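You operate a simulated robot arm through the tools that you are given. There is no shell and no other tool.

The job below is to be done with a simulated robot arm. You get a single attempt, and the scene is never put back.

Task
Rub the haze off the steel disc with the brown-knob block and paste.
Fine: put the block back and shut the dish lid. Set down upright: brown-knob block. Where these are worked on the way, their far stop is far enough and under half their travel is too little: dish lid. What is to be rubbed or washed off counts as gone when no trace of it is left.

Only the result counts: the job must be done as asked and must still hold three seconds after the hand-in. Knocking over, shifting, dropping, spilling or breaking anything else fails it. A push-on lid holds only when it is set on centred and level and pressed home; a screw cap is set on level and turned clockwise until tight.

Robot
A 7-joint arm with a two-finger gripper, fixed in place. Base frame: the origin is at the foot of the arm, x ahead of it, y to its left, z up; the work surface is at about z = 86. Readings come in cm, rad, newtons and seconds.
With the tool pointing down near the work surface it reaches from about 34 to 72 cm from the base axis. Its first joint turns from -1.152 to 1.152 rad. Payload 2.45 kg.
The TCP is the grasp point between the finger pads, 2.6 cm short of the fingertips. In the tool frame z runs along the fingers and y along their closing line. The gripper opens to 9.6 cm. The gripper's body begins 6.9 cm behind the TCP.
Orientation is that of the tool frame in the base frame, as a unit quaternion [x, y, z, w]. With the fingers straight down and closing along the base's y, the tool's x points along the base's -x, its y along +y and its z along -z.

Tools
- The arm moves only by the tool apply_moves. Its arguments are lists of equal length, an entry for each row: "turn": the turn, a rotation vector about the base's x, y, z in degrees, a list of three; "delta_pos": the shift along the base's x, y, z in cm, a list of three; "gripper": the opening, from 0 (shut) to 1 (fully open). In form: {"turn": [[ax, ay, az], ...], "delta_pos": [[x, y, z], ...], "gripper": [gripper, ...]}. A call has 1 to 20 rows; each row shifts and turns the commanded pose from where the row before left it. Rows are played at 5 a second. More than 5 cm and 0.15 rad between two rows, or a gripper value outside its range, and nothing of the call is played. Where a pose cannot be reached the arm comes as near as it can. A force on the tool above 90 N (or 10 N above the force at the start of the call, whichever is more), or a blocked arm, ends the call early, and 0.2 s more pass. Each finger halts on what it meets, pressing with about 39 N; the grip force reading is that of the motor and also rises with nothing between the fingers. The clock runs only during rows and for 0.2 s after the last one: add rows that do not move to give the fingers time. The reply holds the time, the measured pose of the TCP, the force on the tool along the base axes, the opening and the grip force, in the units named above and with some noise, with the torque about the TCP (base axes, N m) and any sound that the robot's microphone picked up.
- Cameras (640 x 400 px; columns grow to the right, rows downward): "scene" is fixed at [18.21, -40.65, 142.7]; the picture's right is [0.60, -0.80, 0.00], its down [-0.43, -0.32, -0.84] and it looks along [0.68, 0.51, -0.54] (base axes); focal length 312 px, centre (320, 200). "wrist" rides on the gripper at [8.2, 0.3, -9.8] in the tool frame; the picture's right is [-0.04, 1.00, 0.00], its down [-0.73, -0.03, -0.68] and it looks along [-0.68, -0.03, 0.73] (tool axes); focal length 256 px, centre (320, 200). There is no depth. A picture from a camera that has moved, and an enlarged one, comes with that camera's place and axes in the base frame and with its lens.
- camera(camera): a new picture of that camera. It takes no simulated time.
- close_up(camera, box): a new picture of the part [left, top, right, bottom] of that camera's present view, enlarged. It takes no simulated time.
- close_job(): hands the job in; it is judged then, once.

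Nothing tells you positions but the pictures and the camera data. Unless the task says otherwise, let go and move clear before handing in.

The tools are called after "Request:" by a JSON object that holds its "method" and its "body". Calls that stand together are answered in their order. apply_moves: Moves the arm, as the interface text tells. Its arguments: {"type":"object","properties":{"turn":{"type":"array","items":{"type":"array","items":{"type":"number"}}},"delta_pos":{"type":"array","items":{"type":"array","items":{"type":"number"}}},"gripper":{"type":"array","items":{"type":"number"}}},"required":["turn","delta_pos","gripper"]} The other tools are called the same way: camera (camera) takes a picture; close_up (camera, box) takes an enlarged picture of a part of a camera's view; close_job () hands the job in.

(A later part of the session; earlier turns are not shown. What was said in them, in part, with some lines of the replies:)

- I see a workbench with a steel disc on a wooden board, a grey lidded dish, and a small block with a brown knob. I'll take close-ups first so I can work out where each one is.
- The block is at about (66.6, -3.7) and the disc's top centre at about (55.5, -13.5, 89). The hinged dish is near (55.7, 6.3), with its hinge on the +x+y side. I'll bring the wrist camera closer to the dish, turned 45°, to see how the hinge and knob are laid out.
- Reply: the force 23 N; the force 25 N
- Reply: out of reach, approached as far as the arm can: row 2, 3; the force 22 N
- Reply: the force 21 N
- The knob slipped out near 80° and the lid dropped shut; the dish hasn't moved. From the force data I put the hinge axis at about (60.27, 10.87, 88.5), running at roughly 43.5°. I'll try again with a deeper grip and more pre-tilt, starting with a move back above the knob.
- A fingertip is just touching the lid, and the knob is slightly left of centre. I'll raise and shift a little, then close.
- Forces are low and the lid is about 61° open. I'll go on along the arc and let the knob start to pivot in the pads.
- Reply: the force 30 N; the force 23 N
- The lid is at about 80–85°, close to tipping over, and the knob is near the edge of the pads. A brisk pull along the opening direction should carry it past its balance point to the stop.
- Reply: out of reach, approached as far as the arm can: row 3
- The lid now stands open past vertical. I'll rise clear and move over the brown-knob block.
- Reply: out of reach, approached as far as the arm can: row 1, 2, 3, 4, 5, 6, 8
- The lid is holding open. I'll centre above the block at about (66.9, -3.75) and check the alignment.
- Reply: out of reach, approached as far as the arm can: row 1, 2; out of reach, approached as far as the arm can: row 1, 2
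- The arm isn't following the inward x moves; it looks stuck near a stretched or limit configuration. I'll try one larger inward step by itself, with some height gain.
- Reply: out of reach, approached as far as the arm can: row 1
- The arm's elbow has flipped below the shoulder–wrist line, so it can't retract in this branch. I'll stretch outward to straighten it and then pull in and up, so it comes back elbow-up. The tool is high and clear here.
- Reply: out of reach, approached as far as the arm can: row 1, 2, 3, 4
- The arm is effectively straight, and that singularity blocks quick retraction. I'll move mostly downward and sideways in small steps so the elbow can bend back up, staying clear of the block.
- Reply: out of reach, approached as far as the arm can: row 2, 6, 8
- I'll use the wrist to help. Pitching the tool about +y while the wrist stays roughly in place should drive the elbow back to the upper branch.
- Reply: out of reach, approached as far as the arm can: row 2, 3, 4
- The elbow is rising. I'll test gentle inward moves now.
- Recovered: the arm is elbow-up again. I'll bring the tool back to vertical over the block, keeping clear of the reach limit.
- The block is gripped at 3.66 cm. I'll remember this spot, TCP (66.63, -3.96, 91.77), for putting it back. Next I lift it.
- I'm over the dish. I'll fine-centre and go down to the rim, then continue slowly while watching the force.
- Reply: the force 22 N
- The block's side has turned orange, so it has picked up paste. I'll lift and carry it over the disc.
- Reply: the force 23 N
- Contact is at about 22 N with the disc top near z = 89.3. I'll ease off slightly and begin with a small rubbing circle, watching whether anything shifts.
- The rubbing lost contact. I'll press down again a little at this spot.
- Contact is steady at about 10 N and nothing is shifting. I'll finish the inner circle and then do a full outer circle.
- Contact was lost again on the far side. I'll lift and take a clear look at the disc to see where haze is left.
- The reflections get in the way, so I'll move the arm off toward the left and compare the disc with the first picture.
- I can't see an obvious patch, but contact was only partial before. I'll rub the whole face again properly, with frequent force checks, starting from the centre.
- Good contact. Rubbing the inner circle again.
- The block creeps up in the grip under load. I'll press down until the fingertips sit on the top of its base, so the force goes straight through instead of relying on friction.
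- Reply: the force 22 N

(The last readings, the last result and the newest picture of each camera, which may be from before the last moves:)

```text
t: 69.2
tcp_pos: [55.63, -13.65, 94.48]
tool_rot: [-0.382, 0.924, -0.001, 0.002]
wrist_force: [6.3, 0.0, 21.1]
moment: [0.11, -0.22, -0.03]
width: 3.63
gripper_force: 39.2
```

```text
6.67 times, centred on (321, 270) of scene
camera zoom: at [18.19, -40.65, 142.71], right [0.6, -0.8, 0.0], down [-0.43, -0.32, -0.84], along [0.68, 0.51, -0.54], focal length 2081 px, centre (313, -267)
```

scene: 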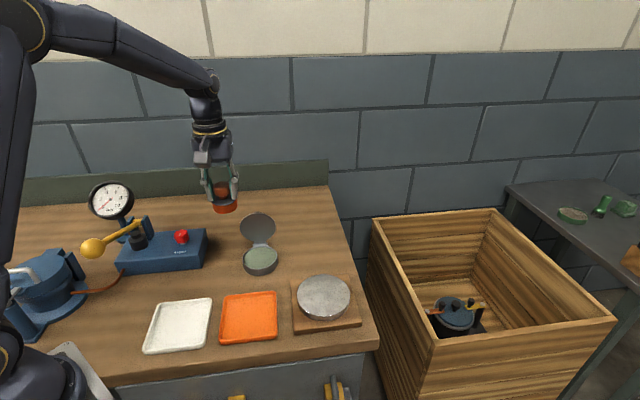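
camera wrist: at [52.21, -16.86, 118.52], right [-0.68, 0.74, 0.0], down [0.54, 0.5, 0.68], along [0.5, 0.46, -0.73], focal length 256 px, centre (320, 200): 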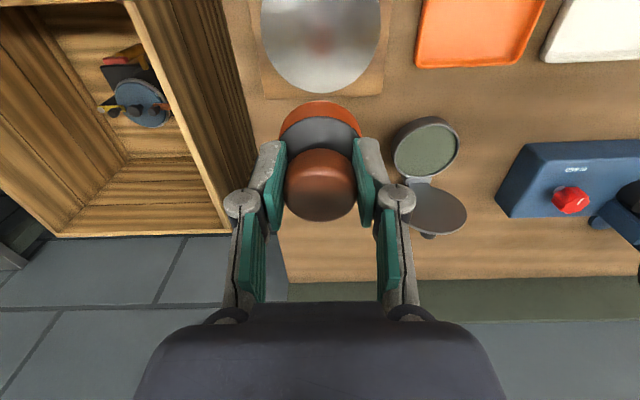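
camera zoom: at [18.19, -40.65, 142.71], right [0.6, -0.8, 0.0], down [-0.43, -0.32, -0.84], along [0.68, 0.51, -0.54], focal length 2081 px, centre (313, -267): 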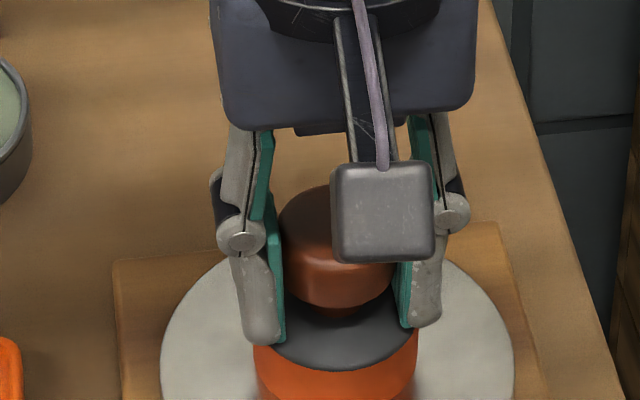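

Request:
{"method": "apply_moves", "body": {"turn": [[0, 0, 0], [0, 0, 0], [0, 0, 0], [0, 0, 0]], "delta_pos": [[0, 0, -0.05], [0, 0, 0], [0, 0, 0], [0, 0, 0]], "gripper": [0.15, 0.15, 0.15, 0.15]}}

```text
t: 70.2
tcp_pos: [55.59, -13.73, 94.35]
tool_rot: [-0.382, 0.924, -0.001, 0.001]
wrist_force: [9.2, -0.9, 21.3]
moment: [0.12, -0.3, -0.09]
width: 3.59
gripper_force: 39.0
```

Request:
{"method": "apply_moves", "body": {"turn": [[0, 0, 0], [0, 0, 0], [0, 0, 0], [0, 0, 0]], "delta_pos": [[0, 0, -0.08], [0, 0, 0], [0, 0, -0.05], [0, 0, 0]], "gripper": [0.15, 0.15, 0.15, 0.15]}}

Request:
{"method": "close_up", "body": {"camera": "scene", "box": [296, 240, 346, 300]}}

```text
t: 71.2
tcp_pos: [55.53, -13.67, 94.29]
tool_rot: [-0.383, 0.924, -0.001, 0.002]
wrist_force: [8.2, -0.7, 26.7]
moment: [0.09, -0.01, 0.01]
width: 3.64
gripper_force: 39.3
```

```text
6.67 times, centred on (321, 270) of scene
camera zoom: at [18.19, -40.64, 142.71], right [0.6, -0.8, 0.0], down [-0.43, -0.32, -0.84], along [0.68, 0.51, -0.54], focal length 2081 px, centre (313, -267)
```

zoom: 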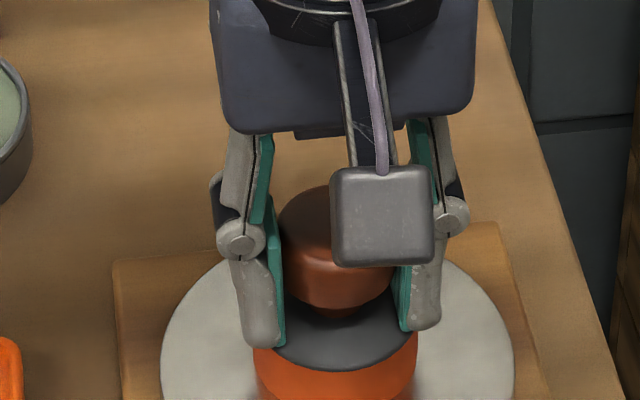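

Request:
{"method": "apply_moves", "body": {"turn": [[0, 0, 0], [0, 0, 0], [0, 0, 0], [0, 0, 0], [0, 0, 0], [0, 0, 0]], "delta_pos": [[0.8, 0, -0.01], [0.8, 0, 0], [-0.44, 1.06, -0.01], [-1.06, 0.44, 0], [-1.06, -0.44, -0.01], [-0.44, -1.06, 0]], "gripper": [0.15, 0.15, 0.15, 0.15, 0.15, 0.15]}}

```text
t: 72.6
tcp_pos: [54.11, -13.36, 94.26]
tool_rot: [-0.384, 0.923, 0.0, 0.002]
wrist_force: [5.2, 14.5, 36.7]
moment: [-0.07, 0.04, -0.04]
width: 3.63
gripper_force: 38.9
```

The contact now holds, and at 37 N it's a bit high. I'll ease up slightly and continue the inner circle, then go to the outer one.

Request:
{"method": "apply_moves", "body": {"turn": [[0, 0, 0], [0, 0, 0], [0, 0, 0], [0, 0, 0]], "delta_pos": [[0.44, -1.06, 0.07], [1.06, -0.44, 0], [1.06, 0.44, 0], [0.44, 1.06, 0]], "gripper": [0.15, 0.15, 0.15, 0.15]}}

```text
t: 73.6
tcp_pos: [57.3, -13.95, 94.26]
tool_rot: [-0.382, 0.924, -0.001, -0.001]
wrist_force: [-2.4, -9.9, 24.0]
moment: [0.07, 0.07, 0.06]
width: 3.62
gripper_force: 38.6
```

Request:
{"method": "apply_moves", "body": {"turn": [[0, 0, 0], [0, 0, 0], [0, 0, 0], [0, 0, 0], [0, 0, 0], [0, 0, 0], [0, 0, 0], [0, 0, 0]], "delta_pos": [[0.75, 0, 0], [0.75, 0, 0], [-0.415, 1.55, 0], [-1.135, 1.135, 0], [-1.55, 0.415, 0], [-1.55, -0.415, 0], [-1.135, -1.135, 0], [-0.415, -1.55, 0]], "gripper": [0.15, 0.15, 0.15, 0.15, 0.15, 0.15, 0.15, 0.15]}}

```text
t: 75.4
tcp_pos: [52.62, -13.53, 94.39]
tool_rot: [-0.383, 0.924, 0.001, 0.001]
wrist_force: [2.4, 11.7, 32.8]
moment: [0.33, -0.36, -0.04]
width: 3.63
gripper_force: 38.9
```

Request:
{"method": "apply_moves", "body": {"turn": [[0, 0, 0], [0, 0, 0], [0, 0, 0], [0, 0, 0], [0, 0, 0], [0, 0, 0]], "delta_pos": [[0.415, -1.55, 0.03], [1.135, -1.135, 0], [1.55, -0.415, 0], [1.55, 0.415, 0], [1.135, 1.135, 0], [0.415, 1.55, 0]], "gripper": [0.15, 0.15, 0.15, 0.15, 0.15, 0.15]}}

Request:
{"method": "close_up", "body": {"camera": "scene", "box": [270, 230, 380, 340]}}

```text
t: 76.8
tcp_pos: [58.77, -14.03, 94.42]
tool_rot: [-0.382, 0.924, -0.002, 0.0]
wrist_force: [0.1, -10.6, 25.9]
moment: [-0.36, 0.47, 0.22]
width: 3.62
gripper_force: 39.6
```

```text
3.64 times, centred on (325, 285) of scene
camera zoom: at [18.17, -40.67, 142.7], right [0.6, -0.8, 0.0], down [-0.43, -0.32, -0.84], along [0.68, 0.51, -0.54], focal length 1135 px, centre (302, -109)
```

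zoom: 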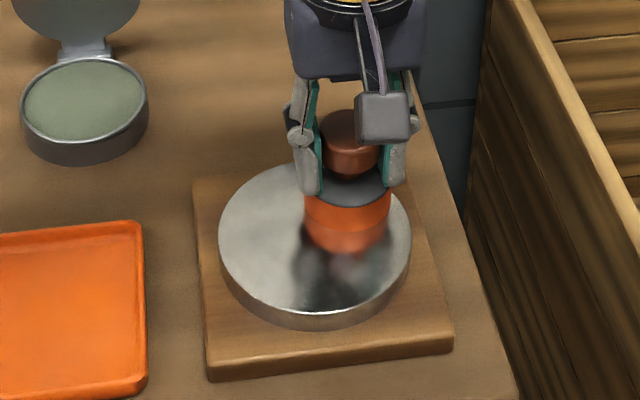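

Contact held all the way round. One more wider circle will cover the rim.

Request:
{"method": "apply_moves", "body": {"turn": [[0, 0, 0], [0, 0, 0], [0, 0, 0], [0, 0, 0], [0, 0, 0], [0, 0, 0], [0, 0, 0]], "delta_pos": [[0.75, 0, 0.02], [-0.536, 2.0, 0], [-1.464, 1.464, 0], [-2.0, 0.536, 0], [-2.0, -0.536, 0], [-1.464, -1.464, 0], [-0.536, -2.0, 0]], "gripper": [0.15, 0.15, 0.15, 0.15, 0.15, 0.15, 0.15]}}

Request:
{"method": "apply_moves", "body": {"turn": [[0, 0, 0], [0, 0, 0], [0, 0, 0], [0, 0, 0], [0, 0, 0], [0, 0, 0]], "delta_pos": [[0.536, -2.0, 0], [1.464, -1.464, 0], [2.0, -0.536, 0], [2.0, 0.536, 0], [1.464, 1.464, 0], [0.536, 2.0, 0]], "gripper": [0.15, 0.15, 0.15, 0.15, 0.15, 0.15]}}

Request:
{"method": "close_up", "body": {"camera": "scene", "box": [270, 230, 380, 340]}}

```text
t: 78.4
tcp_pos: [51.68, -13.69, 94.32]
tool_rot: [-0.383, 0.924, 0.0, 0.002]
wrist_force: [2.6, 16.2, 46.8]
moment: [0.18, 0.05, -0.24]
width: 3.63
gripper_force: 39.1
```

```text
t: 79.8
tcp_pos: [59.46, -13.94, 94.41]
tool_rot: [-0.383, 0.924, -0.002, 0.002]
wrist_force: [0.4, -10.9, 27.2]
moment: [-0.32, 0.41, 0.27]
width: 3.62
gripper_force: 39.0
```

```text
3.64 times, centred on (325, 285) of scene
camera zoom: at [18.16, -40.67, 142.71], right [0.6, -0.8, 0.0], down [-0.43, -0.32, -0.84], along [0.68, 0.51, -0.54], focal length 1135 px, centre (302, -109)
```

zoom: 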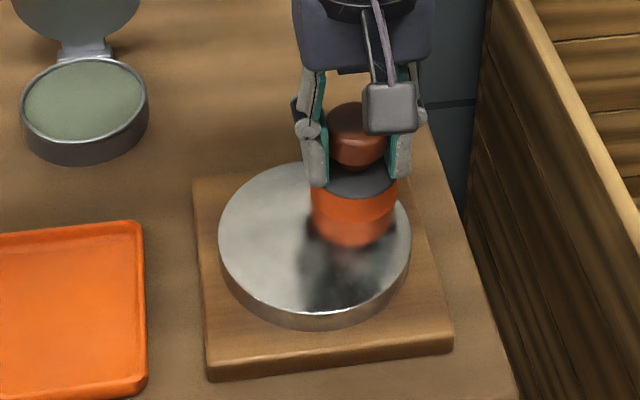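

Request:
{"method": "apply_moves", "body": {"turn": [[0, 0, 0], [0, 0, 0], [0, 0, 0], [0, 0, 0], [0, 0, 0], [0, 0, 0], [0, 0, 0], [0, 0, 0], [0, 0, 0], [0, 0, 0], [0, 0, 0], [0, 0, 0], [0, 0, 0], [0, 0, 0], [0, 0, 0], [0, 0, 0], [0, 0, 0], [0, 0, 0], [0, 0, 0]], "delta_pos": [[-1.7, 0, 0], [-0.308, 1.15, 0], [-0.842, 0.842, 0], [-1.15, 0.308, 0], [-1.15, -0.308, 0], [-0.842, -0.842, 0], [-0.308, -1.15, 0], [0.308, -1.15, 0], [0.842, -0.842, 0], [1.15, -0.308, 0], [1.15, 0.308, 0], [0.842, 0.842, 0], [0.308, 1.15, 0], [-1.15, 0, 0], [-1.15, 0, 0], [0, 1.2, 0], [0, -1.2, 0], [0, -1.2, 0], [0, 1.2, 0]], "gripper": [0.15, 0.15, 0.15, 0.15, 0.15, 0.15, 0.15, 0.15, 0.15, 0.15, 0.15, 0.15, 0.15, 0.15, 0.15, 0.15, 0.15, 0.15, 0.15]}}

```text
t: 83.8
tcp_pos: [55.17, -14.15, 94.33]
tool_rot: [-0.381, 0.925, -0.004, 0.0]
wrist_force: [-0.9, -14.4, 34.5]
moment: [0.34, 0.0, 0.06]
width: 3.61
gripper_force: 39.4
```

I'll lift away and inspect the disc without the reflections.

Request:
{"method": "apply_moves", "body": {"turn": [[0, 0, 0], [0, 0, 0], [0, 0, 0], [0, 0, 0], [0, 0, 0], [0, 0, 0], [0, 0, 0], [0, 0, 0], [0, 0, 0], [0, 0, 0]], "delta_pos": [[0, 0, 1], [0, 0, 3], [0, 0, 4], [0, 0, 4], [-0.5, 4, 0.5], [-0.5, 4, 0.5], [-0.5, 4, 0.5], [-0.5, 4, 0.5], [-0.5, 4, 0.5], [0, 0, 0]], "gripper": [0.15, 0.15, 0.15, 0.15, 0.15, 0.15, 0.15, 0.15, 0.15, 0.15]}}

Request:
{"method": "close_up", "body": {"camera": "scene", "box": [285, 265, 365, 325]}}

Request:
{"method": "close_up", "body": {"camera": "scene", "box": [220, 220, 380, 340]}}

Request:
{"method": "close_up", "body": {"camera": "scene", "box": [170, 110, 270, 230]}}

```text
t: 86.0
tcp_pos: [53.05, 6.41, 108.74]
tool_rot: [-0.382, 0.924, 0.0, 0.0]
wrist_force: [-0.3, 0.0, -3.3]
moment: [-0.04, -0.03, 0.0]
width: 3.61
gripper_force: 39.0
```

```text
6.67 times, centred on (325, 295) of scene
camera zoom: at [18.22, -40.65, 142.7], right [0.6, -0.8, 0.0], down [-0.43, -0.32, -0.84], along [0.68, 0.51, -0.54], focal length 2081 px, centre (287, -433)
```

zoom: 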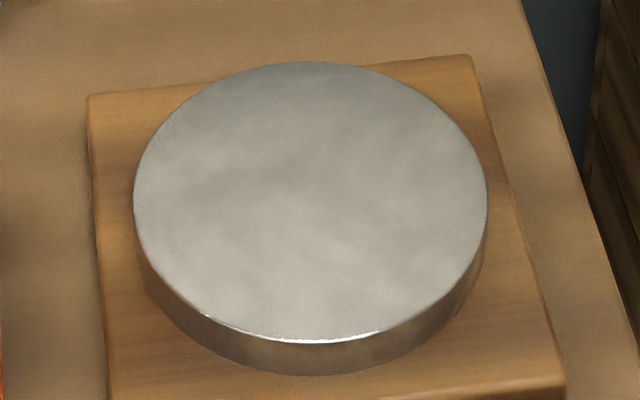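

```text
3.33 times, centred on (300, 280) of scene
camera zoom: at [18.22, -40.65, 142.7], right [0.6, -0.8, 0.0], down [-0.43, -0.32, -0.84], along [0.68, 0.51, -0.54], focal length 1041 px, centre (387, -67)
```

zoom: 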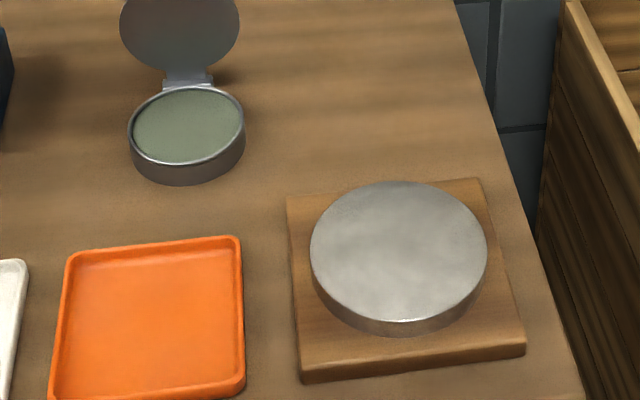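

```text
3.33 times, centred on (220, 170) of scene
camera zoom: at [18.22, -40.65, 142.7], right [0.6, -0.8, 0.0], down [-0.43, -0.32, -0.84], along [0.68, 0.51, -0.54], focal length 1041 px, centre (653, 300)
```

zoom: 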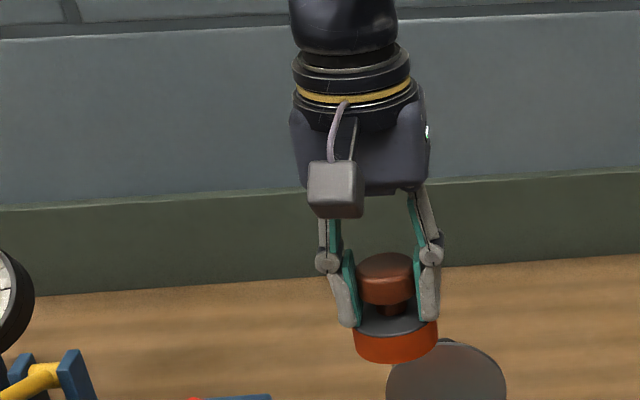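

Request:
{"method": "close_up", "body": {"camera": "scene", "box": [300, 272, 350, 312]}}

Request:
{"method": "camera", "body": {"camera": "wrist"}}

```text
10.00 times, centred on (325, 292) of scene
camera zoom: at [18.22, -40.65, 142.7], right [0.6, -0.8, 0.0], down [-0.43, -0.32, -0.84], along [0.68, 0.51, -0.54], focal length 3122 px, centre (270, -720)
```

zoom: 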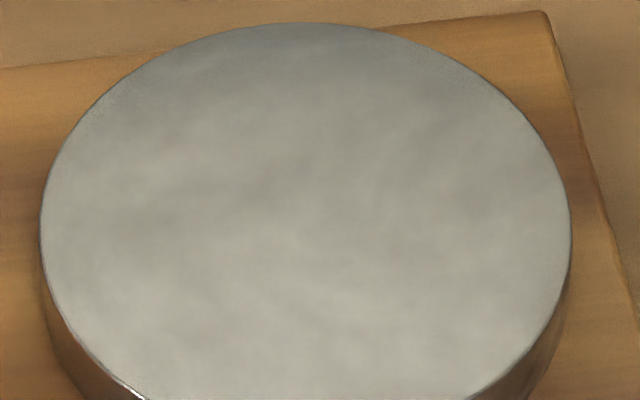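

```text
taken
camera wrist: at [47.1, 1.03, 118.49], right [-0.68, 0.74, 0.0], down [0.54, 0.5, 0.68], along [0.5, 0.46, -0.73], focal length 256 px, centre (320, 200)
```

wrist: 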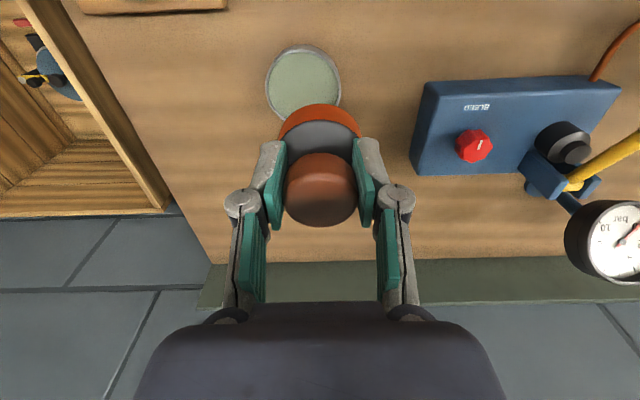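

The dark blotch from the first pictures is gone. I'll take one more view from another angle to make sure no faint trace is left.

Request:
{"method": "apply_moves", "body": {"turn": [[0, 0, 0], [0, 0, 0], [0, 0, 0], [0, 0, 0], [0, 0, 0], [0, 0, 0]], "delta_pos": [[-0.8, -3.28, 1.26], [-0.8, -3.28, 1.26], [-0.8, -3.28, 1.26], [-0.8, -3.28, 1.26], [-0.8, -3.28, 1.26], [0, 0, 0]], "gripper": [0.15, 0.15, 0.15, 0.15, 0.15, 0.15]}}

Request:
{"method": "camera", "body": {"camera": "wrist"}}

Request:
{"method": "close_up", "body": {"camera": "wrist", "box": [210, 30, 320, 110]}}

Request:
{"method": "close_up", "body": {"camera": "scene", "box": [285, 265, 365, 325]}}

```text
t: 87.4
tcp_pos: [48.75, -10.12, 115.15]
tool_rot: [-0.383, 0.924, 0.0, 0.0]
wrist_force: [0.4, 0.6, -2.9]
moment: [0.01, -0.03, -0.02]
width: 3.61
gripper_force: 38.9
```

```text
taken
camera wrist: at [42.76, -15.5, 124.92], right [-0.68, 0.74, 0.0], down [0.54, 0.5, 0.68], along [0.5, 0.46, -0.73], focal length 256 px, centre (320, 200)
```

wrist: 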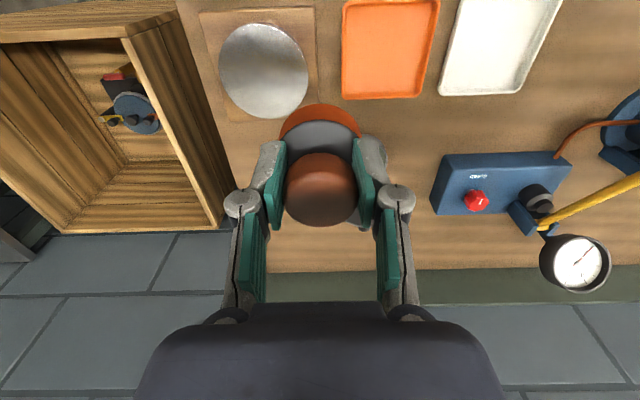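

```text
5.00 times, centred on (265, 70) of wrist
camera zoom: at [42.76, -15.5, 124.92], right [-0.68, 0.74, 0.0], down [0.54, 0.5, 0.68], along [0.5, 0.46, -0.73], focal length 1280 px, centre (595, 850)
```

zoom: 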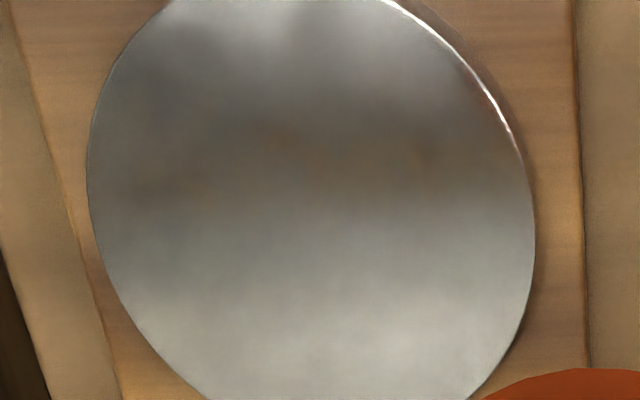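

```text
6.67 times, centred on (325, 295) of scene
camera zoom: at [18.22, -40.66, 142.7], right [0.6, -0.8, 0.0], down [-0.43, -0.32, -0.84], along [0.68, 0.51, -0.54], focal length 2081 px, centre (287, -433)
```

zoom: 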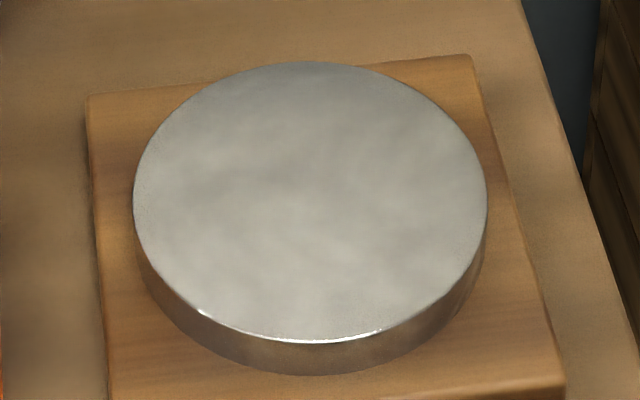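

The disc looks clean from both angles. For margin I'll make one more rubbing pass over where the blotch was, since the grip is firm now.

Request:
{"method": "apply_moves", "body": {"turn": [[0, 0, 0], [0, 0, 0], [0, 0, 0], [0, 0, 0], [0, 0, 0], [0, 0, 0], [0, 0, 0]], "delta_pos": [[1.37, -0.7, -3.8], [1.37, -0.7, -3.8], [1.37, -0.7, -3.8], [1.37, -0.7, -3.8], [1.37, -0.7, -3.8], [0, 0, -1.0], [0, 0, 0]], "gripper": [0.15, 0.15, 0.15, 0.15, 0.15, 0.15, 0.15]}}

Request:
{"method": "apply_moves", "body": {"turn": [[0, 0, 0], [0, 0, 0], [0, 0, 0]], "delta_pos": [[0, 0, -0.3], [0, 0, -0.25], [0, 0, 0]], "gripper": [0.15, 0.15, 0.15]}}

```text
t: 89.0
tcp_pos: [55.7, -13.56, 95.02]
tool_rot: [-0.383, 0.924, 0.0, 0.001]
wrist_force: [-0.2, -0.1, -2.7]
moment: [-0.02, -0.01, 0.03]
width: 3.61
gripper_force: 39.1
```

```text
t: 89.8
tcp_pos: [55.67, -13.68, 94.45]
tool_rot: [-0.383, 0.924, 0.0, -0.001]
wrist_force: [0.4, 0.7, -3.5]
moment: [-0.02, 0.03, -0.03]
width: 3.61
gripper_force: 38.4
```

Request:
{"method": "apply_moves", "body": {"turn": [[0, 0, 0], [0, 0, 0], [0, 0, 0]], "delta_pos": [[0, 0, -0.1], [0, 0, -0.1], [0, 0, 0]], "gripper": [0.15, 0.15, 0.15]}}

```text
t: 90.6
tcp_pos: [55.85, -13.59, 94.34]
tool_rot: [-0.383, 0.924, 0.0, 0.001]
wrist_force: [-5.5, 2.3, 14.7]
moment: [0.22, -0.01, 0.07]
width: 3.62
gripper_force: 39.2
```

Request:
{"method": "apply_moves", "body": {"turn": [[0, 0, 0], [0, 0, 0], [0, 0, 0], [0, 0, 0], [0, 0, 0], [0, 0, 0], [0, 0, 0], [0, 0, 0], [0, 0, 0], [0, 0, 0]], "delta_pos": [[1.2, 0, -0.05], [-0.35, 0.85, 0], [-0.85, 0.35, 0], [-0.85, -0.35, 0], [-0.35, -0.85, 0], [0.35, -0.85, 0], [0.85, -0.35, 0], [0.85, 0.35, 0], [0.35, 0.85, 0], [1.4, 0, 0]], "gripper": [0.15, 0.15, 0.15, 0.15, 0.15, 0.15, 0.15, 0.15, 0.15, 0.15]}}

Request:
{"method": "apply_moves", "body": {"turn": [[0, 0, 0], [0, 0, 0], [0, 0, 0], [0, 0, 0], [0, 0, 0], [0, 0, 0], [0, 0, 0], [0, 0, 0], [0, 0, 0], [0, 0, 0], [0, 0, 0], [0, 0, 0]], "delta_pos": [[-0.348, 1.3, 0], [-0.952, 0.952, 0], [-1.3, 0.348, 0], [-1.3, -0.348, 0], [-0.952, -0.952, 0], [-0.348, -1.3, 0], [0.348, -1.3, 0], [0.952, -0.952, 0], [1.3, -0.348, 0], [1.3, 0.348, 0], [0.952, 0.952, 0], [0.348, 1.3, 0]], "gripper": [0.15, 0.15, 0.15, 0.15, 0.15, 0.15, 0.15, 0.15, 0.15, 0.15, 0.15, 0.15]}}

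```text
t: 92.8
tcp_pos: [58.37, -13.54, 94.43]
tool_rot: [-0.381, 0.924, 0.001, -0.001]
wrist_force: [-11.0, -0.8, 23.5]
moment: [-0.48, 0.0, -0.16]
width: 3.62
gripper_force: 39.1
```

```text
t: 95.4
tcp_pos: [58.24, -13.81, 94.36]
tool_rot: [-0.382, 0.924, -0.001, 0.0]
wrist_force: [0.6, -5.4, 13.7]
moment: [-0.56, 0.21, 0.11]
width: 3.6
gripper_force: 39.4
```

Rubbing is done. Now I'll carry the block back to its original spot.

Request:
{"method": "apply_moves", "body": {"turn": [[0, 0, 0], [0, 0, 0], [0, 0, 0], [0, 0, 0], [0, 0, 0], [0, 0, 0], [0, 0, 0], [0, 0, 0]], "delta_pos": [[0, 0, 1], [0, 0, 2], [0, 0, 2], [2.08, 2.46, 0], [2.08, 2.46, 0], [2.08, 2.46, 0], [2.08, 2.46, 0], [0, 0, 0]], "gripper": [0.15, 0.15, 0.15, 0.15, 0.15, 0.15, 0.15, 0.15]}}

Request:
{"method": "close_up", "body": {"camera": "scene", "box": [270, 190, 366, 290]}}

Request:
{"method": "camera", "body": {"camera": "wrist"}}

```text
t: 97.2
tcp_pos: [66.89, -4.02, 99.09]
tool_rot: [-0.381, 0.924, 0.001, -0.001]
wrist_force: [0.3, 0.3, -2.8]
moment: [0.01, 0.01, 0.01]
width: 3.59
gripper_force: 39.1
```

```text
4.00 times, centred on (318, 240) of scene
camera zoom: at [18.22, -40.65, 142.7], right [0.6, -0.8, 0.0], down [-0.43, -0.32, -0.84], along [0.68, 0.51, -0.54], focal length 1249 px, centre (328, 40)
```

zoom: 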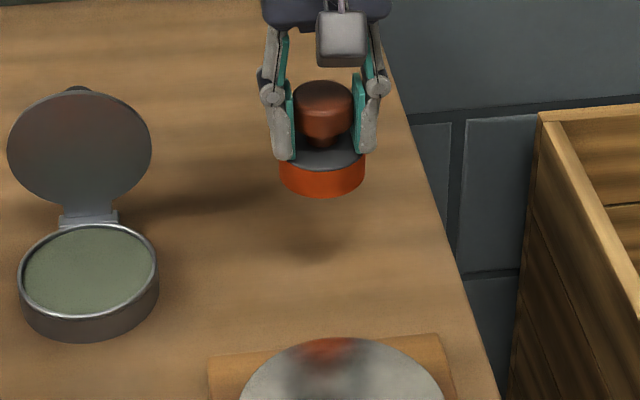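

```text
taken
camera wrist: at [60.84, -9.41, 108.96], right [-0.68, 0.74, 0.0], down [0.54, 0.5, 0.68], along [0.5, 0.46, -0.74], focal length 256 px, centre (320, 200)
```

wrist: 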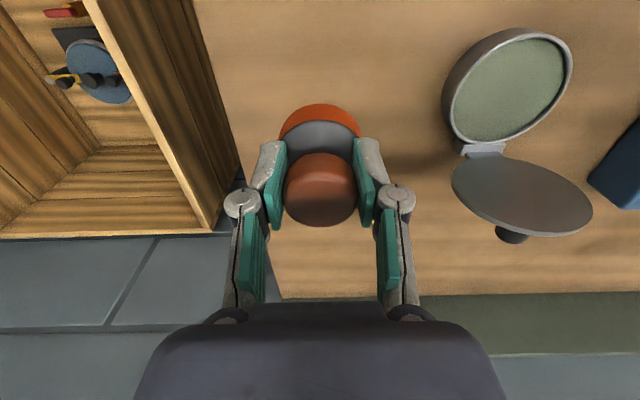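

Request:
{"method": "apply_moves", "body": {"turn": [[0, 0, 0], [0, 0, 0], [0, 0, 0], [0, 0, 0], [0, 0, 0]], "delta_pos": [[-0.2, 0, -2.5], [0, 0, -2.5], [0, 0, -1.5], [0, 0, -0.7], [0, 0, 0]], "gripper": [0.15, 0.15, 0.15, 0.15, 0.15]}}

Request:
{"method": "apply_moves", "body": {"turn": [[0, 0, 0], [0, 0, 0]], "delta_pos": [[0, 0, -0.25], [0, 0, 0]], "gripper": [0.15, 0.15]}}

Request:
{"method": "apply_moves", "body": {"turn": [[0, 0, 0], [0, 0, 0]], "delta_pos": [[0, 0, -0.15], [0, 0, 0]], "gripper": [0.15, 0.15]}}

```text
t: 98.4
tcp_pos: [66.45, -3.78, 91.85]
tool_rot: [-0.382, 0.924, -0.001, 0.0]
wrist_force: [0.2, 0.1, -3.1]
moment: [-0.03, 0.03, 0.01]
width: 3.6
gripper_force: 38.7
```

```text
t: 99.0
tcp_pos: [66.37, -3.75, 91.69]
tool_rot: [-0.382, 0.924, 0.0, -0.001]
wrist_force: [-0.1, 0.3, -3.1]
moment: [-0.03, -0.02, -0.01]
width: 3.61
gripper_force: 38.7
```

```text
t: 99.6
tcp_pos: [66.29, -3.81, 91.65]
tool_rot: [-0.383, 0.924, 0.001, -0.002]
wrist_force: [0.0, 0.5, -2.3]
moment: [-0.05, 0.0, 0.0]
width: 3.61
gripper_force: 38.8
```

Request:
{"method": "apply_moves", "body": {"turn": [[0, 0, 0], [0, 0, 0]], "delta_pos": [[0.15, 0, -0.12], [0, 0, 0]], "gripper": [0.15, 0.15]}}

Request:
{"method": "apply_moves", "body": {"turn": [[0, 0, 0], [0, 0, 0]], "delta_pos": [[0, 0, -0.1], [0, 0, 0]], "gripper": [0.15, 0.15]}}

```text
t: 100.2
tcp_pos: [66.49, -3.91, 91.44]
tool_rot: [-0.383, 0.924, 0.0, 0.0]
wrist_force: [0.5, -0.4, -2.4]
moment: [0.02, 0.02, 0.03]
width: 3.61
gripper_force: 39.1
```

```text
t: 100.8
tcp_pos: [66.66, -3.91, 91.44]
tool_rot: [-0.383, 0.924, 0.0, -0.001]
wrist_force: [0.1, -0.2, -3.3]
moment: [-0.05, 0.0, -0.01]
width: 3.61
gripper_force: 39.1
```

Request:
{"method": "apply_moves", "body": {"turn": [[0, 0, 0], [0, 0, 0]], "delta_pos": [[0, 0, -0.1], [0, 0, 0]], "gripper": [0.15, 0.15]}}

Request:
{"method": "close_up", "body": {"camera": "scene", "box": [290, 210, 346, 270]}}

```text
t: 101.4
tcp_pos: [66.62, -3.8, 91.33]
tool_rot: [-0.382, 0.924, 0.0, 0.0]
wrist_force: [0.9, -0.3, -1.7]
moment: [-0.01, 0.0, 0.01]
width: 3.62
gripper_force: 39.0
```

```text
6.67 times, centred on (318, 240) of scene
camera zoom: at [18.22, -40.65, 142.7], right [0.6, -0.8, 0.0], down [-0.43, -0.32, -0.84], along [0.68, 0.51, -0.54], focal length 2081 px, centre (333, -67)
```

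zoom: 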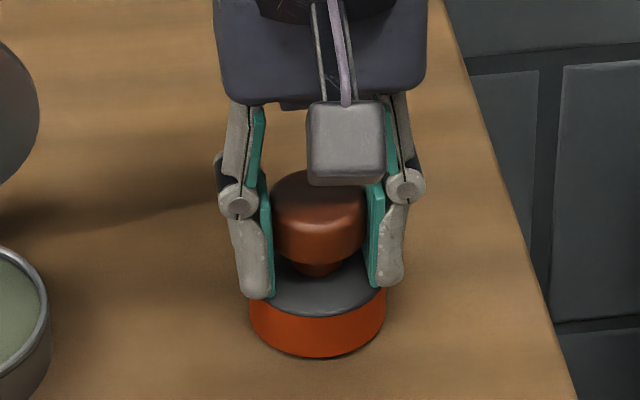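

Request:
{"method": "apply_moves", "body": {"turn": [[0, 0, 0], [0, 0, 0]], "delta_pos": [[0.05, -0.05, -0.1], [0, 0, 0]], "gripper": [0.15, 0.15]}}

Request:
{"method": "apply_moves", "body": {"turn": [[0, 0, 0], [0, 0, 0]], "delta_pos": [[0, 0, -0.07], [0, 0, 0]], "gripper": [0.15, 0.15]}}

```text
t: 102.0
tcp_pos: [66.7, -3.75, 91.23]
tool_rot: [-0.383, 0.924, 0.0, 0.0]
wrist_force: [0.2, 0.1, -2.8]
moment: [-0.02, 0.01, -0.01]
width: 3.62
gripper_force: 38.9
```

```text
t: 102.6
tcp_pos: [66.59, -3.76, 91.11]
tool_rot: [-0.382, 0.924, 0.0, 0.0]
wrist_force: [0.1, -0.6, -2.5]
moment: [-0.02, 0.02, 0.04]
width: 3.6
gripper_force: 38.9
```

Request:
{"method": "apply_moves", "body": {"turn": [[0, 0, 0], [0, 0, 0]], "delta_pos": [[0.05, -0.1, -0.07], [0, 0, 0]], "gripper": [0.15, 0.15]}}

Request:
{"method": "apply_moves", "body": {"turn": [[0, 0, 0], [0, 0, 0]], "delta_pos": [[0, 0, -0.07], [0, 0, 0]], "gripper": [0.15, 0.15]}}

```text
t: 103.2
tcp_pos: [66.73, -3.96, 91.01]
tool_rot: [-0.381, 0.924, 0.0, -0.001]
wrist_force: [-0.2, -0.5, -3.6]
moment: [0.02, 0.02, 0.01]
width: 3.59
gripper_force: 39.1
```

```text
t: 103.8
tcp_pos: [66.72, -4.04, 90.98]
tool_rot: [-0.383, 0.924, 0.0, -0.001]
wrist_force: [0.5, 0.6, -3.6]
moment: [0.01, 0.01, 0.01]
width: 3.62
gripper_force: 38.8
```

Request:
{"method": "apply_moves", "body": {"turn": [[0, 0, 0], [0, 0, 0]], "delta_pos": [[0, 0, -0.08], [0, 0, 0]], "gripper": [0.15, 0.15]}}

Request:
{"method": "apply_moves", "body": {"turn": [[0, 0, 0], [0, 0, 0]], "delta_pos": [[0, 0, -0.08], [0, 0, 0]], "gripper": [0.15, 0.15]}}

Request:
{"method": "close_up", "body": {"camera": "scene", "box": [290, 210, 346, 270]}}

```text
t: 104.4
tcp_pos: [66.85, -4.07, 90.99]
tool_rot: [-0.382, 0.924, -0.001, 0.001]
wrist_force: [1.7, -1.2, 6.6]
moment: [-0.05, 0.12, 0.0]
width: 3.6
gripper_force: 38.6
```

```text
t: 105.0
tcp_pos: [66.91, -3.95, 90.76]
tool_rot: [-0.382, 0.924, 0.0, 0.001]
wrist_force: [2.5, 1.0, 18.4]
moment: [-0.15, 0.27, 0.01]
width: 3.6
gripper_force: 39.1
```

```text
6.67 times, centred on (318, 240) of scene
camera zoom: at [18.18, -40.65, 142.71], right [0.6, -0.8, 0.0], down [-0.43, -0.32, -0.84], along [0.68, 0.51, -0.54], focal length 2081 px, centre (333, -67)
```

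zoom: 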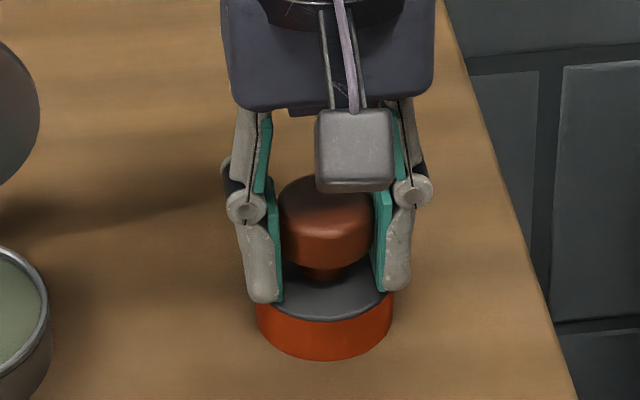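

The block is on the table about 0.4 cm from its old spot. I'll lift a hair, correct that, and set it down.

Request:
{"method": "apply_moves", "body": {"turn": [[0, 0, 0], [0, 0, 0], [0, 0, 0], [0, 0, 0], [0, 0, 0]], "delta_pos": [[0, 0, 0.3], [-0.2, 0, 0], [-0.2, -0.05, 0], [0, 0, -0.22], [0, 0, 0]], "gripper": [0.15, 0.15, 0.15, 0.15, 0.15]}}

Request:
{"method": "close_up", "body": {"camera": "scene", "box": [290, 210, 346, 270]}}

```text
t: 106.2
tcp_pos: [66.39, -3.94, 90.98]
tool_rot: [-0.383, 0.924, 0.0, 0.0]
wrist_force: [-9.4, 2.0, 22.4]
moment: [0.01, 0.38, 0.0]
width: 3.61
gripper_force: 39.3
```

```text
6.67 times, centred on (318, 240) of scene
camera zoom: at [18.14, -40.64, 142.72], right [0.6, -0.8, 0.0], down [-0.43, -0.32, -0.84], along [0.68, 0.51, -0.54], focal length 2081 px, centre (333, -67)
```

zoom: 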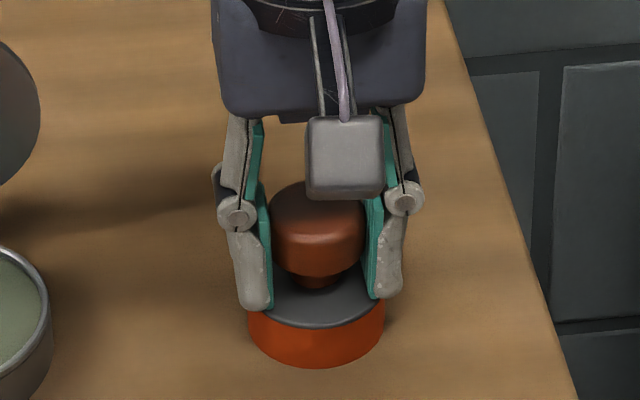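

Request:
{"method": "apply_moves", "body": {"turn": [[0, 0, 0], [0, 0, 0], [0, 0, 0], [0, 0, 0], [0, 0, 0], [0, 0, 0]], "delta_pos": [[0.03, 0, 0.12], [0, 0, 0], [0, 0, 0.03], [0, 0, 0], [0, 0, 0], [0, 0, 0]], "gripper": [0.15, 0.38, 0.42, 0.5, 0.6, 0.6]}}

Request:
{"method": "close_up", "body": {"camera": "scene", "box": [290, 210, 346, 270]}}

Request:
{"method": "camera", "body": {"camera": "wrist"}}

```text
t: 107.6
tcp_pos: [66.44, -3.98, 91.04]
tool_rot: [-0.383, 0.924, 0.0, -0.001]
wrist_force: [0.0, 0.8, 0.7]
moment: [-0.03, -0.02, 0.02]
width: 5.74
gripper_force: 0.1
```

```text
6.67 times, centred on (318, 240) of scene
camera zoom: at [18.21, -40.65, 142.7], right [0.6, -0.8, 0.0], down [-0.43, -0.32, -0.84], along [0.68, 0.51, -0.54], focal length 2081 px, centre (333, -67)
```

zoom: 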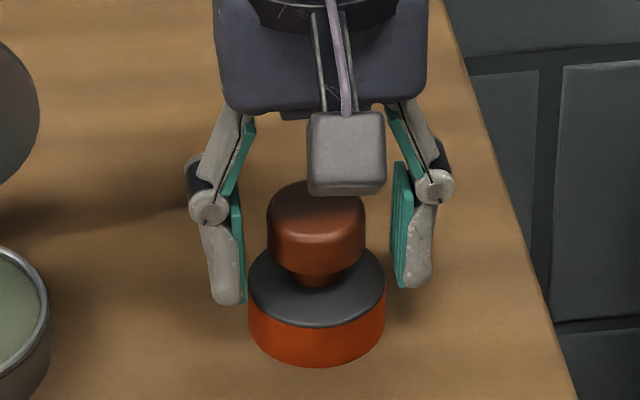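

```text
taken
camera wrist: at [60.42, -9.41, 100.9], right [-0.68, 0.74, 0.0], down [0.54, 0.5, 0.68], along [0.5, 0.46, -0.73], focal length 256 px, centre (320, 200)
```

wrist: 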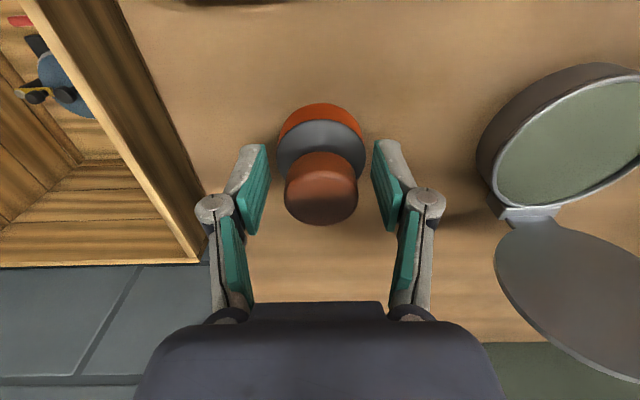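

The block stands upright in its place. I'll rise and move round behind the open lid, with the gripper closed, to push it shut.

Request:
{"method": "apply_moves", "body": {"turn": [[0, 0, 0], [0, 0, 0], [0, 0, 0], [0, 0, 0], [0, 0, 0], [0, 0, 0], [0, 0, 0], [0, 0, 0], [0, 0, 0], [0, 0, 0]], "delta_pos": [[0, 0, 2], [0, 0, 4], [0, 0, 4.5], [0, 0, 4.5], [-0.44, 3.74, 0], [-0.44, 3.74, 0], [-0.44, 3.74, 0], [-0.44, 3.74, 0], [-0.44, 3.74, 0], [0, 0, 0]], "gripper": [0.6, 0.6, 0.6, 0.4, 0.2, 0, 0, 0, 0, 0]}}

Request:
{"method": "camera", "body": {"camera": "scene"}}

Request:
{"method": "camera", "body": {"camera": "wrist"}}

```text
t: 109.8
tcp_pos: [64.12, 14.65, 106.18]
tool_rot: [-0.382, 0.924, -0.001, 0.0]
wrist_force: [0.3, 0.5, -0.5]
moment: [-0.02, -0.04, -0.01]
width: 0.0
gripper_force: 28.6
```

```text
taken
```

scene: 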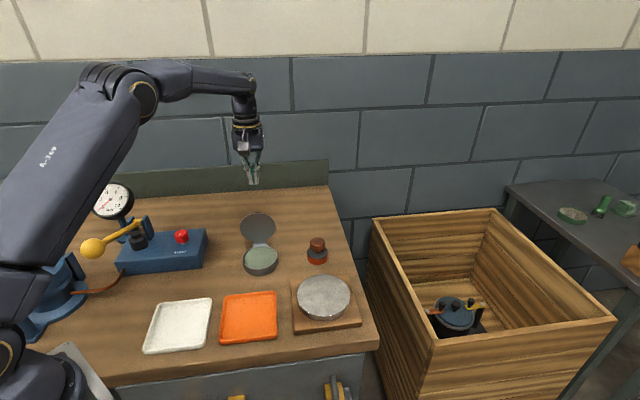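

```text
taken
camera wrist: at [58.16, 9.28, 115.95], right [-0.68, 0.74, 0.0], down [0.54, 0.5, 0.68], along [0.5, 0.46, -0.73], focal length 256 px, centre (320, 200)
```

wrist: 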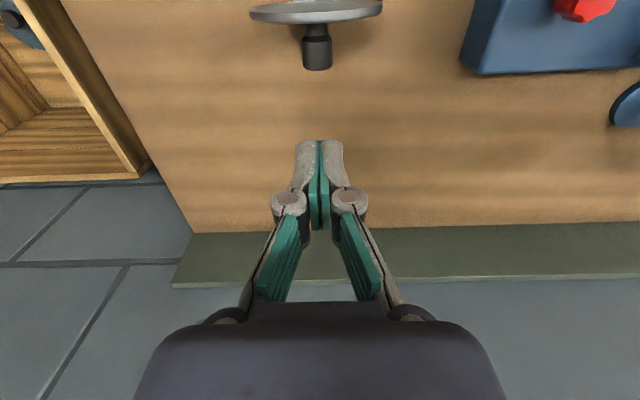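

Request:
{"method": "apply_moves", "body": {"turn": [[0, 0, 0], [0, 0, 0], [0, 0, 0], [0, 0, 0], [0, 0, 0]], "delta_pos": [[0, 0, -3], [0, 0, -3], [0, 0, -2], [0, 0, -1.3], [0, 0, 0]], "gripper": [0, 0, 0, 0, 0]}}

Request:
{"method": "camera", "body": {"camera": "wrist"}}

Request:
{"method": "close_up", "body": {"camera": "scene", "box": [210, 160, 320, 290]}}

```text
t: 111.0
tcp_pos: [64.07, 14.7, 96.85]
tool_rot: [-0.382, 0.924, 0.0, -0.001]
wrist_force: [0.2, -0.1, 0.0]
moment: [0.01, 0.0, -0.01]
width: 0.03
gripper_force: 28.7
```

```text
taken
camera wrist: at [58.21, 9.33, 106.73], right [-0.68, 0.74, 0.0], down [0.54, 0.5, 0.68], along [0.5, 0.46, -0.73], focal length 256 px, centre (320, 200)
```

wrist: 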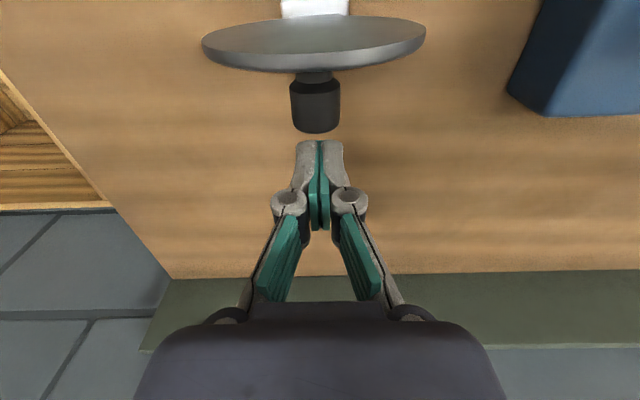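

```text
3.08 times, centred on (265, 225) of scene
camera zoom: at [18.21, -40.65, 142.7], right [0.6, -0.8, 0.0], down [-0.43, -0.32, -0.84], along [0.68, 0.51, -0.54], focal length 961 px, centre (489, 123)
```

zoom: 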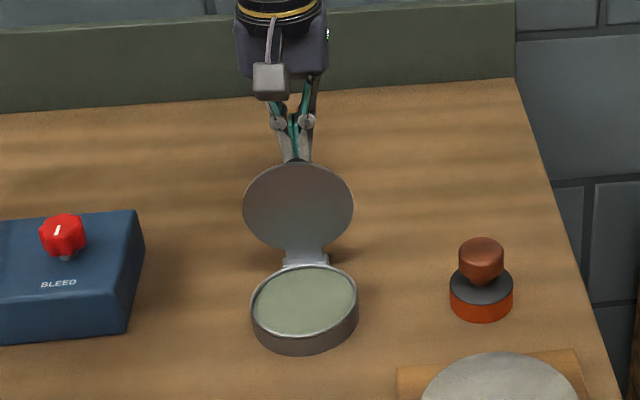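

The fingers are right behind the knob. I'll push the lid slowly toward closed.

Request:
{"method": "apply_moves", "body": {"turn": [[0, 0, 0], [0, 0, 0], [0, 0, 0], [0, 0, 0], [0, 0, 0], [0, 0, 0]], "delta_pos": [[0, 0, -0.6], [-0.36, -0.345, 0], [-0.36, -0.345, 0], [-0.36, -0.345, 0], [-0.36, -0.345, 0], [0, 0, 0]], "gripper": [0, 0, 0, 0, 0, 0]}}

Request:
{"method": "camera", "body": {"camera": "wrist"}}

```text
t: 112.4
tcp_pos: [62.69, 13.38, 96.16]
tool_rot: [-0.383, 0.924, 0.0, 0.0]
wrist_force: [0.9, -0.2, -0.3]
moment: [0.02, 0.03, 0.0]
width: 0.0
gripper_force: 28.6
```

```text
taken
camera wrist: at [56.76, 8.0, 106.02], right [-0.68, 0.74, 0.0], down [0.54, 0.5, 0.68], along [0.5, 0.46, -0.73], focal length 256 px, centre (320, 200)
```

wrist: 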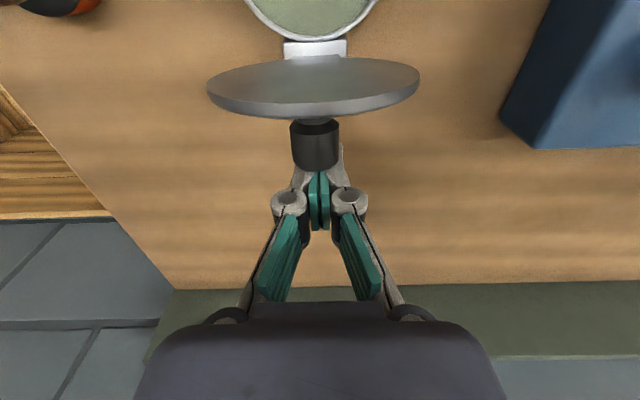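

Request:
{"method": "apply_moves", "body": {"turn": [[0, 0, 0], [0, 0, 0], [0, 0, 0], [0, 0, 0]], "delta_pos": [[-0.36, -0.345, 0], [-0.36, -0.345, 0], [-0.36, -0.345, 0], [0, 0, 0]], "gripper": [0, 0, 0, 0]}}

Request:
{"method": "camera", "body": {"camera": "wrist"}}

Request:
{"method": "close_up", "body": {"camera": "scene", "box": [210, 160, 320, 290]}}

```text
t: 113.4
tcp_pos: [61.73, 12.34, 96.32]
tool_rot: [-0.382, 0.924, 0.0, 0.0]
wrist_force: [-0.7, -0.6, -0.1]
moment: [0.02, 0.01, 0.0]
width: 0.0
gripper_force: 28.1
```

```text
taken
camera wrist: at [55.72, 6.99, 106.05], right [-0.68, 0.74, 0.0], down [0.54, 0.5, 0.68], along [0.5, 0.46, -0.73], focal length 256 px, centre (320, 200)
```

wrist: 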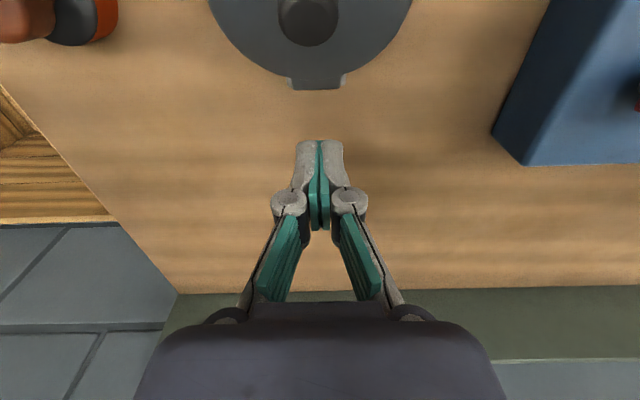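

```text
3.08 times, centred on (265, 225) of scene
camera zoom: at [18.21, -40.65, 142.7], right [0.6, -0.8, 0.0], down [-0.43, -0.32, -0.84], along [0.68, 0.51, -0.54], focal length 961 px, centre (489, 123)
```

zoom: 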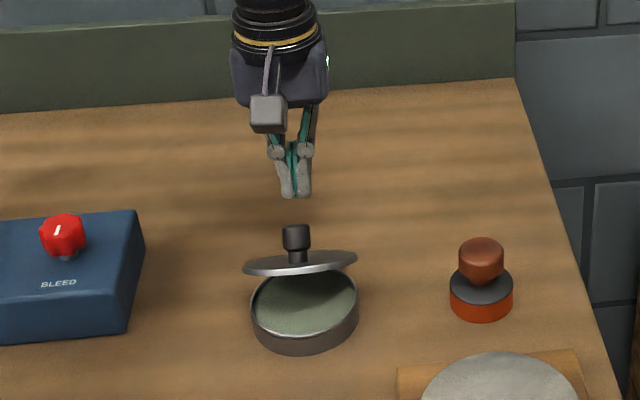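

The lid is swinging down. I'll give it time and move up out of the way.

Request:
{"method": "apply_moves", "body": {"turn": [[0, 0, 0], [0, 0, 0], [0, 0, 0], [0, 0, 0], [0, 0, 0]], "delta_pos": [[0, 0, 1.5], [0, 0, 2], [0, 0, 0], [0, 0, 0], [0, 0, 0]], "gripper": [0, 0, 0, 0, 0]}}

Request:
{"method": "close_up", "body": {"camera": "scene", "box": [220, 215, 300, 285]}}

```text
t: 114.6
tcp_pos: [61.52, 12.46, 99.78]
tool_rot: [-0.384, 0.923, -0.001, 0.001]
wrist_force: [-0.2, -0.3, 0.7]
moment: [-0.02, 0.02, -0.01]
width: 0.02
gripper_force: 29.0
```

```text
5.71 times, centred on (260, 250) of scene
camera zoom: at [18.21, -40.65, 142.7], right [0.6, -0.8, 0.0], down [-0.43, -0.32, -0.84], along [0.68, 0.51, -0.54], focal length 1784 px, centre (663, -86)
```

zoom: 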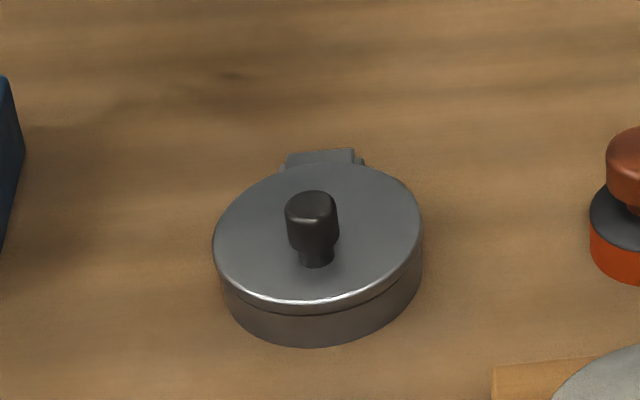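

The lid is down. I'll press lightly on its knob to make sure it's fully shut.

Request:
{"method": "apply_moves", "body": {"turn": [[0, 0, 0], [0, 0, 0], [0, 0, 0], [0, 0, 0], [0, 0, 0], [0, 0, 0]], "delta_pos": [[-2.0, -2.13, 0], [-2.0, -2.13, 0], [-2.0, -2.13, 0], [0, 0, -2.5], [0, 0, -2], [0, 0, 0]], "gripper": [0, 0, 0, 0, 0, 0]}}

Request:
{"method": "apply_moves", "body": {"turn": [[0, 0, 0], [0, 0, 0], [0, 0, 0], [0, 0, 0]], "delta_pos": [[0, 0, -0.5], [0, 0, -0.3], [0, 0, -0.1], [0, 0, 0]], "gripper": [0, 0, 0, 0]}}

Request:
{"method": "camera", "body": {"camera": "wrist"}}

```text
t: 116.0
tcp_pos: [55.41, 6.09, 95.27]
tool_rot: [-0.382, 0.924, -0.001, 0.0]
wrist_force: [0.4, 0.2, -0.2]
moment: [0.02, -0.02, -0.02]
width: 0.0
gripper_force: 28.4
```

```text
t: 117.0
tcp_pos: [55.49, 6.15, 94.47]
tool_rot: [-0.383, 0.924, 0.0, 0.001]
wrist_force: [0.3, -0.4, 2.5]
moment: [0.02, 0.0, -0.02]
width: 0.0
gripper_force: 28.5
```

```text
taken
camera wrist: at [49.56, 0.67, 104.2], right [-0.68, 0.74, 0.0], down [0.54, 0.5, 0.68], along [0.5, 0.46, -0.73], focal length 256 px, centre (320, 200)
```

wrist: 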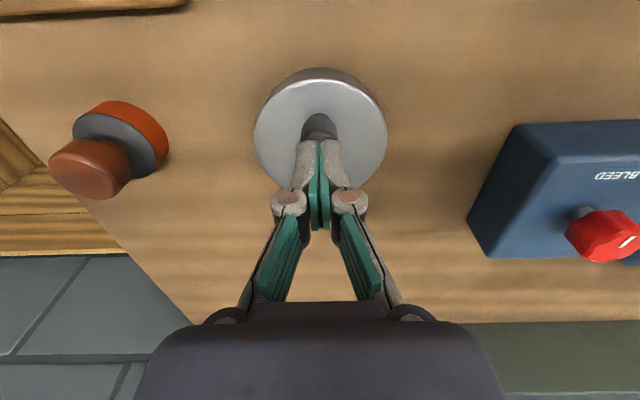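

Light contact on the knob. I'll press a little more and then retreat.

Request:
{"method": "apply_moves", "body": {"turn": [[0, 0, 0], [0, 0, 0]], "delta_pos": [[0, 0, -0.08], [0, 0, 0]], "gripper": [0, 0]}}

Request:
{"method": "apply_moves", "body": {"turn": [[0, 0, 0], [0, 0, 0], [0, 0, 0], [0, 0, 0], [0, 0, 0], [0, 0, 0], [0, 0, 0]], "delta_pos": [[0, 0, 1], [0, 0, 3], [0, 0, 4], [0, 0, 4], [-2, -1, 4], [0, 0, 0], [0, 0, 0]], "gripper": [0, 0, 0, 0.2, 0.4, 0.4, 0.4]}}

Request:
{"method": "camera", "body": {"camera": "scene"}}

Request:
{"method": "close_up", "body": {"camera": "scene", "box": [220, 220, 380, 340]}}

Request:
{"method": "close_up", "body": {"camera": "scene", "box": [285, 265, 365, 325]}}

```text
t: 117.6
tcp_pos: [55.52, 6.0, 94.39]
tool_rot: [-0.383, 0.924, 0.0, 0.0]
wrist_force: [-6.9, 1.7, 21.6]
moment: [-0.08, 0.25, -0.06]
width: 0.61
gripper_force: 28.8
```

```text
t: 119.2
tcp_pos: [53.59, 4.89, 110.14]
tool_rot: [-0.383, 0.924, 0.0, -0.001]
wrist_force: [-0.2, 0.4, -0.1]
moment: [-0.01, -0.04, 0.01]
width: 3.83
gripper_force: 0.0
```

```text
taken
```

scene: 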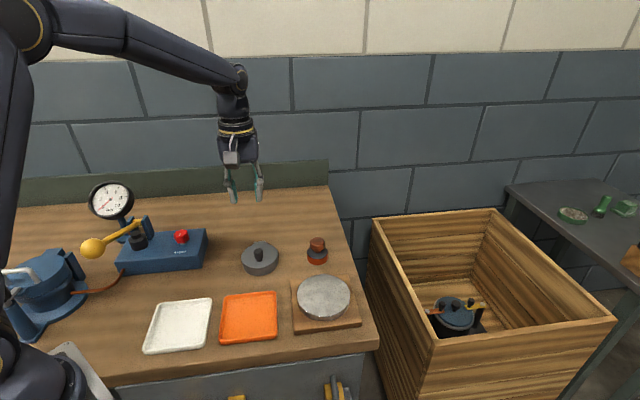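

```text
3.33 times, centred on (300, 280) of scene
camera zoom: at [18.21, -40.65, 142.7], right [0.6, -0.8, 0.0], down [-0.43, -0.32, -0.84], along [0.68, 0.51, -0.54], focal length 1041 px, centre (387, -67)
```

zoom: 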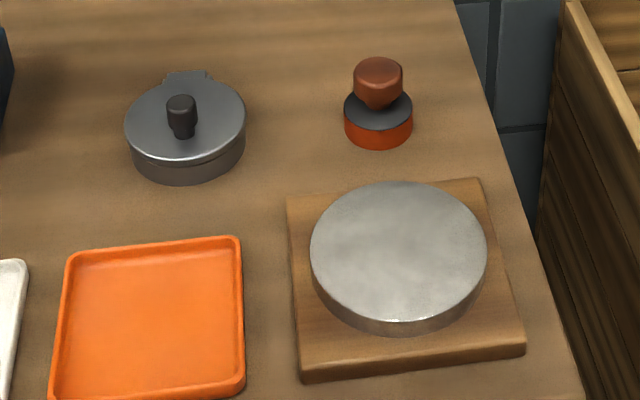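

```text
6.67 times, centred on (325, 295) of scene
camera zoom: at [18.21, -40.65, 142.7], right [0.6, -0.8, 0.0], down [-0.43, -0.32, -0.84], along [0.68, 0.51, -0.54], focal length 2081 px, centre (287, -433)
```

zoom: 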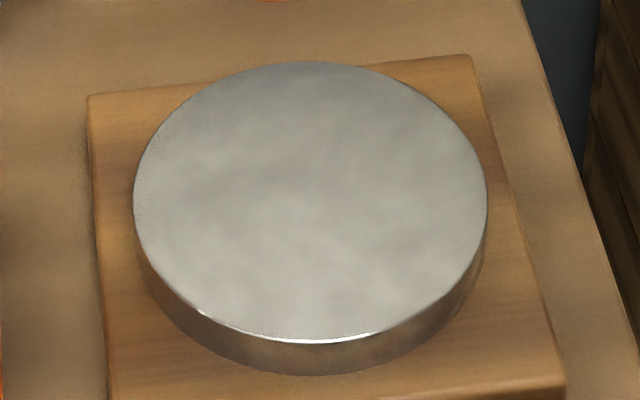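

The disc shows no haze, the lid is shut, and the block stands upright about where it started. Nothing else looks disturbed and the arm is clear, so I'm handing in.

Request:
{"method": "close_job", "body": {}}

```text
The job is handed in.
```

The haze is off the steel disc as far as the cameras show. The brown-knob block is back in its place, the dish lid is shut, and I've handed the job in.

- **Disc:** the dark blotch from the first pictures no longer shows in close-ups from the scene camera and the wrist camera. I rubbed the whole face several times with paste, at roughly 15–45 N. The metal has a faint overall mottling that I took to be its normal finish and reflections.
- **Block:** it stands upright within about 0.2 cm of where it started. Its base is still orange from the paste.
- **Dish lid:** it is down on the dish, and I pressed it with about 20 N on its knob. It fell shut freely twice: once when the knob slipped from the gripper while I was opening it, and once at the end when I pushed it closed. The dish did not move either time.

The final pictures show nothing else moved or knocked over, and the arm is clear of everything.
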